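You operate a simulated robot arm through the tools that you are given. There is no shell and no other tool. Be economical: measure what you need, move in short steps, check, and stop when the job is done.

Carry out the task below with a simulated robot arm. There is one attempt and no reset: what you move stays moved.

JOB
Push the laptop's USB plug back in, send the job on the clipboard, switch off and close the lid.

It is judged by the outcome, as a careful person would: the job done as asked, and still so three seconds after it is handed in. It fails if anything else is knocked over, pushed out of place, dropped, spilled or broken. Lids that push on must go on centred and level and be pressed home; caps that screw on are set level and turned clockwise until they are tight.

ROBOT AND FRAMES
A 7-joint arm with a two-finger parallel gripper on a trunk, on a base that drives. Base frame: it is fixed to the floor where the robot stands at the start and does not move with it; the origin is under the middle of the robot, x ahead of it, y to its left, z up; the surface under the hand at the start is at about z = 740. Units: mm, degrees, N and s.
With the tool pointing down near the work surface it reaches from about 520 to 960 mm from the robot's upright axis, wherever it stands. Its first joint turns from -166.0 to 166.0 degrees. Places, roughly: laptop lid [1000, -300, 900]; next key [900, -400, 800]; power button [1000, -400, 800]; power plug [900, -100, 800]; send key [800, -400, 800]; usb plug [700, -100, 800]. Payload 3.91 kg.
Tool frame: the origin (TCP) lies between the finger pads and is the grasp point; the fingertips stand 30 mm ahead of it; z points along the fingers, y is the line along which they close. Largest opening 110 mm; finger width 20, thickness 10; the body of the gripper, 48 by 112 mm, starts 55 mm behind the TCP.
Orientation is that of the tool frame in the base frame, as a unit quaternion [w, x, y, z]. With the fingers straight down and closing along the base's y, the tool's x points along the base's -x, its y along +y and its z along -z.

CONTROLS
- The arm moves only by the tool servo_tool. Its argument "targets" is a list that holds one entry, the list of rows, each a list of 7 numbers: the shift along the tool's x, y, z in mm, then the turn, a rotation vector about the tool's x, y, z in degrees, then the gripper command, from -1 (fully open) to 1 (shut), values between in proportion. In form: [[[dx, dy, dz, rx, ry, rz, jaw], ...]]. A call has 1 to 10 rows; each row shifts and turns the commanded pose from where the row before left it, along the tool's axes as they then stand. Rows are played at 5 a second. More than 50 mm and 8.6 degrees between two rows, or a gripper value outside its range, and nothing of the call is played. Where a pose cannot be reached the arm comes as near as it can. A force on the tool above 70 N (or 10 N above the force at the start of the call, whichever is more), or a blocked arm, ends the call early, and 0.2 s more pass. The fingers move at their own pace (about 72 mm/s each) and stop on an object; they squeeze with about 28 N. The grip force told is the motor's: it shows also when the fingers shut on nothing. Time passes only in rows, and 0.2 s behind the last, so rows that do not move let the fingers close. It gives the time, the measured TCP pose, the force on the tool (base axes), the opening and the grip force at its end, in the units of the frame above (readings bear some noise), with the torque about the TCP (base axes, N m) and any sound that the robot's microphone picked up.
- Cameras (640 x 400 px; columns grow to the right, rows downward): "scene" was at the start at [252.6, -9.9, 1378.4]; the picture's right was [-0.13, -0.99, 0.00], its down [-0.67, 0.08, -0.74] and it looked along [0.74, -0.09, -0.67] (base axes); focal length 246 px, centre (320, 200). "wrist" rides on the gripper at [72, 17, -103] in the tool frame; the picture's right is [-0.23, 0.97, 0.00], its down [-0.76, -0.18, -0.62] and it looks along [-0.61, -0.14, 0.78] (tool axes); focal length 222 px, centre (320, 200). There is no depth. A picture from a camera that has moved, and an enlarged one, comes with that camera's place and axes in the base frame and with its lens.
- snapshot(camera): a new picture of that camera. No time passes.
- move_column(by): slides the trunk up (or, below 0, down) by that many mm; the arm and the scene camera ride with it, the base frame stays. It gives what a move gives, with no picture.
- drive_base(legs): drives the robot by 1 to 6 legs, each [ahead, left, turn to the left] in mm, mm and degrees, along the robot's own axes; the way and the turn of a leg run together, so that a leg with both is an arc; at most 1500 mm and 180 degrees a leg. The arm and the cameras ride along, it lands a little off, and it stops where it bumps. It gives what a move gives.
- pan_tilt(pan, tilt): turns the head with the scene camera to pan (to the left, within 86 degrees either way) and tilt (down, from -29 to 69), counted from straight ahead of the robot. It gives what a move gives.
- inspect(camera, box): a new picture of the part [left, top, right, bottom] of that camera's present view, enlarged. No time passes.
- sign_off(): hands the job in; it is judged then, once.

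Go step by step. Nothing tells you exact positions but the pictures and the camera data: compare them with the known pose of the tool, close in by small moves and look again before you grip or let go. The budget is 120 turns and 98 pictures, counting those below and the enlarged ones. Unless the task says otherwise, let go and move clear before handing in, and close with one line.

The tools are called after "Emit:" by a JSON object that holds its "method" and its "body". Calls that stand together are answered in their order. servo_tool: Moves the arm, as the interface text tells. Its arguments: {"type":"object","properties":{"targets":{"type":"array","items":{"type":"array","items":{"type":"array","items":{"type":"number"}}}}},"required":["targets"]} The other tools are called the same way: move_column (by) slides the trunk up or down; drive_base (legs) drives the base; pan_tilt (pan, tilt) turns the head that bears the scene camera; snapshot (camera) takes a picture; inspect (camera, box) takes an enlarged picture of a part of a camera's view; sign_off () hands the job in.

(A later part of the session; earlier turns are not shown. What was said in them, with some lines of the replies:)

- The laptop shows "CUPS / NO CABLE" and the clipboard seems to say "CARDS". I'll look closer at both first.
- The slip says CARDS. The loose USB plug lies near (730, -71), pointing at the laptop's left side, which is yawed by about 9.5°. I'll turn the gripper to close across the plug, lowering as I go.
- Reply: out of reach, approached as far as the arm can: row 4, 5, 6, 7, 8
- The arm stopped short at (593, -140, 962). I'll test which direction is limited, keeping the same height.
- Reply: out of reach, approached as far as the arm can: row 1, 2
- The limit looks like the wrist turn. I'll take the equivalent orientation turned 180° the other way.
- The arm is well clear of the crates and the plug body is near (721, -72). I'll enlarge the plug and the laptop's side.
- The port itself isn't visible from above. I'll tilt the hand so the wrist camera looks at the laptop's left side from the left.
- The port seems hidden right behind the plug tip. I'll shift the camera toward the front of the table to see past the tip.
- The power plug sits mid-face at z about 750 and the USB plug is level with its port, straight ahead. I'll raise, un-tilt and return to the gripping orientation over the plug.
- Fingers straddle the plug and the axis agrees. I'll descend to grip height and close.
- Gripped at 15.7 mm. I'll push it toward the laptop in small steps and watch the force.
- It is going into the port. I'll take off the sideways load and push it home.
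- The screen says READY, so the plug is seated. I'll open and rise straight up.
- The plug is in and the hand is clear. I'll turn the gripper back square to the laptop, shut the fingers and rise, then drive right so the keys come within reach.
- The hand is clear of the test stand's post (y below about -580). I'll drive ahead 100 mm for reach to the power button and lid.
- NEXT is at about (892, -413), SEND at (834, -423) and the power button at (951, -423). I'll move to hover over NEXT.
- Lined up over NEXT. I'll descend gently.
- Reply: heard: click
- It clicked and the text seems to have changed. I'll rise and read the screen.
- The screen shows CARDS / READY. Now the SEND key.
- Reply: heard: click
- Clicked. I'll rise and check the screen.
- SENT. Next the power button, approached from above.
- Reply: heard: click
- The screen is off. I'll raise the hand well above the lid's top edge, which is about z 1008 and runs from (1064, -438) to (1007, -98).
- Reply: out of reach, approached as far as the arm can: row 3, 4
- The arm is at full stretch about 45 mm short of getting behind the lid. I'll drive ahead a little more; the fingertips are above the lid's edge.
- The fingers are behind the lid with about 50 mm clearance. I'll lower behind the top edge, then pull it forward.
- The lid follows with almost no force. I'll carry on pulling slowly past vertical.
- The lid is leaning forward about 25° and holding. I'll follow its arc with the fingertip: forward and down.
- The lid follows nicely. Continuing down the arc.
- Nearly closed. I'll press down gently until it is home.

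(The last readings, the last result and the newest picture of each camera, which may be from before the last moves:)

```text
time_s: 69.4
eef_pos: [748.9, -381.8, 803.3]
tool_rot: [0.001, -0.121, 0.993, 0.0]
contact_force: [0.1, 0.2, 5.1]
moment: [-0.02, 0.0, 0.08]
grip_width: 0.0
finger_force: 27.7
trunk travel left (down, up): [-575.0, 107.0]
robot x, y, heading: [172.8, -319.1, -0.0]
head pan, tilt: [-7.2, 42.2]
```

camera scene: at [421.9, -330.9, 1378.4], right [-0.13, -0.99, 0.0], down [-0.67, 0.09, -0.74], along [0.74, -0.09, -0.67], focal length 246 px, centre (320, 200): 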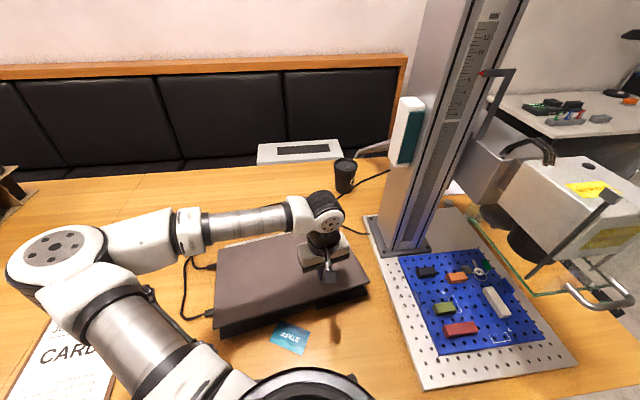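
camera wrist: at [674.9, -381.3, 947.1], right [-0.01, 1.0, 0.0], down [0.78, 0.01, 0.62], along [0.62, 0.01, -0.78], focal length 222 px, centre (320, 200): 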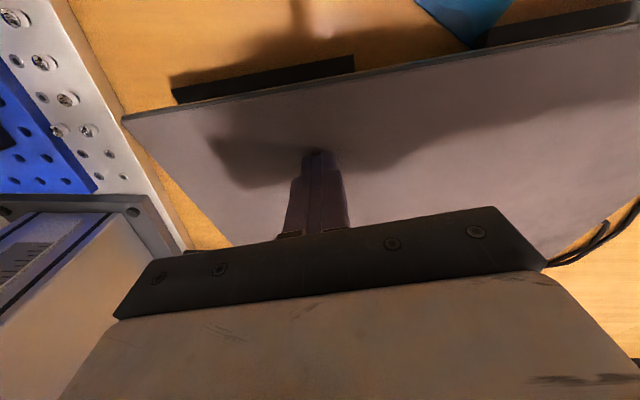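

Emit:
{"method": "servo_tool", "body": {"targets": [[[0, 0, 1.5, 0, 0, 0, 1], [0, 0, 1, 0, 0, 0, 1], [0, 0, 0, 0, 0, 0, 1]]]}}

Emit:
{"method": "servo_tool", "body": {"targets": [[[0, 0, -10, 0, 0, 0, 1], [0, 0, -40, 0, 0, 0, 1], [0, 0, -45, 0, 0, 0, 1], [0, 0, -45, 0, 0, 0, 1], [0, 0, -45, 0, 0, 0, 1], [0, 0, 0, 0, 0, 0, 1]]]}}

Emit:
{"method": "snapshot", "body": {"camera": "scene"}}

Emit:
{"method": "inspect", "body": {"camera": "scene", "box": [180, 210, 380, 350]}}

Emit:
{"method": "snapshot", "body": {"camera": "wrist"}}

```text
time_s: 70.2
eef_pos: [747.7, -380.3, 802.6]
tool_rot: [0.003, -0.122, 0.993, -0.002]
contact_force: [2.7, 2.7, 37.9]
moment: [0.03, 0.16, 0.06]
grip_width: 0.0
finger_force: 27.4
trunk travel left (down, up): [-575.0, 107.0]
robot x, y, heading: [167.2, -321.0, -0.3]
head pan, tilt: [-7.2, 42.2]
```

```text
time_s: 71.6
eef_pos: [746.0, -380.5, 985.7]
tool_rot: [-0.001, -0.12, 0.993, 0.002]
contact_force: [-0.2, -0.3, 0.6]
moment: [0.01, 0.03, 0.0]
grip_width: 0.0
finger_force: 27.9
trunk travel left (down, up): [-575.0, 107.0]
robot x, y, heading: [169.4, -318.3, -0.3]
head pan, tilt: [-7.2, 42.2]
```

```text
23 pictures are left
camera scene: at [422.0, -330.9, 1378.4], right [-0.13, -0.99, 0.0], down [-0.67, 0.09, -0.74], along [0.74, -0.09, -0.67], focal length 246 px, centre (320, 200)
```

scene: 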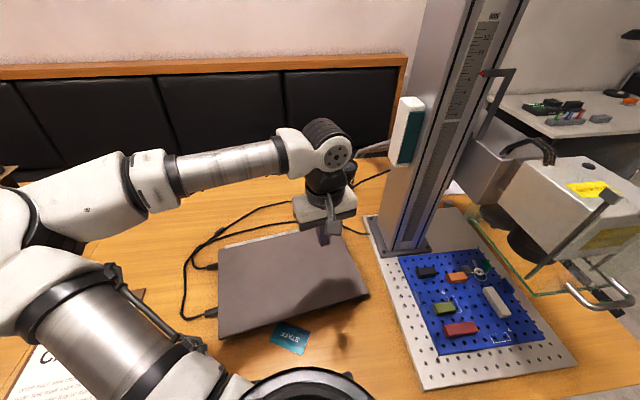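

```text
2.86 times, centred on (280, 280) of scene
camera zoom: at [422.0, -330.9, 1378.4], right [-0.13, -0.99, 0.0], down [-0.67, 0.09, -0.74], along [0.74, -0.09, -0.67], focal length 703 px, centre (434, -29)
```

zoom: 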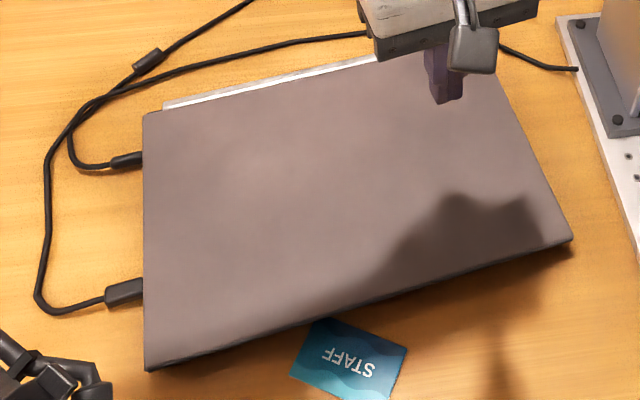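

```text
21 pictures are left
camera wrist: at [672.5, -382.3, 1088.6], right [-0.01, 1.0, 0.0], down [0.78, 0.01, 0.62], along [0.62, 0.01, -0.78], focal length 222 px, centre (320, 200)
```

wrist: 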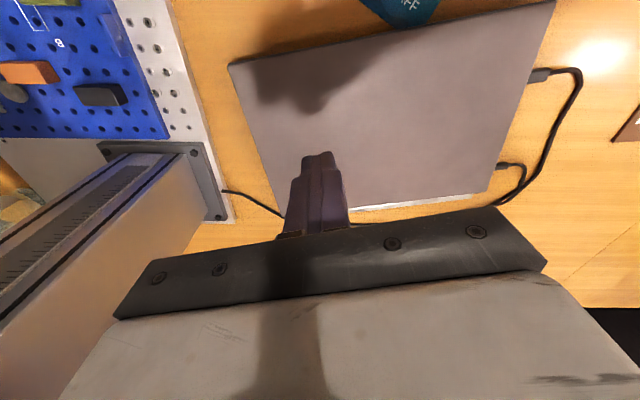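

The lid is shut and the hand is clear. One last look at the USB plug.

Emit:
{"method": "inspect", "body": {"camera": "scene", "box": [200, 250, 256, 340]}}

Emit:
{"method": "inspect", "body": {"camera": "wrist", "box": [480, 50, 600, 220]}}

```text
4.44 times, centred on (228, 295) of scene
camera zoom: at [422.0, -330.9, 1378.4], right [-0.13, -0.99, 0.0], down [-0.67, 0.09, -0.74], along [0.74, -0.09, -0.67], focal length 1093 px, centre (729, -222)
```

zoom: 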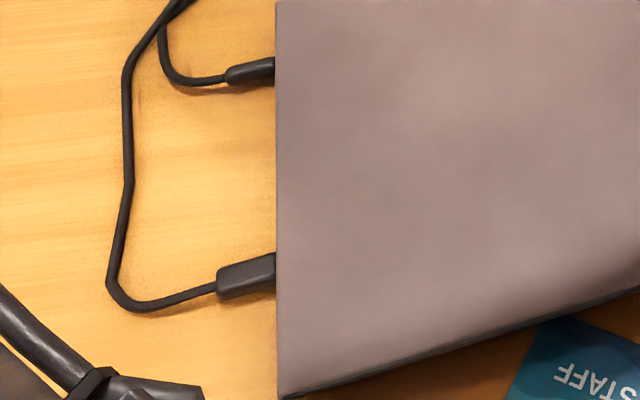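

```text
2.35 times, centred on (540, 135) of wrist
camera zoom: at [672.5, -382.3, 1088.6], right [-0.01, 1.0, 0.0], down [0.78, 0.01, 0.62], along [0.62, 0.01, -0.78], focal length 523 px, centre (-198, 353)
```

zoom: 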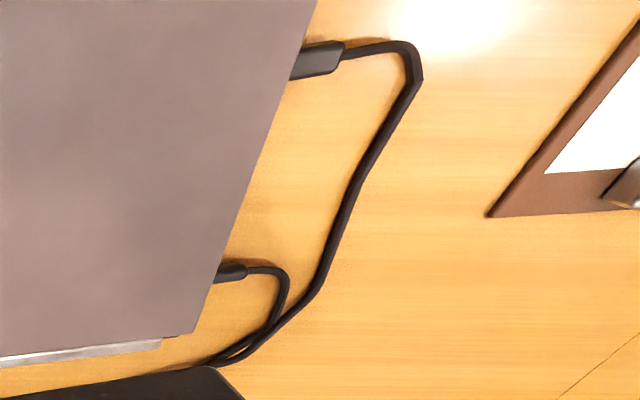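

Both plugs are seated, the job was sent, the laptop is off with the lid closed, and nothing else has moved. I'm handing it in.

Emit:
{"method": "sign_off", "body": {}}

```text
The job is handed in.
```

The USB plug is back in, the CARDS job was sent, and the laptop is switched off with its lid closed.
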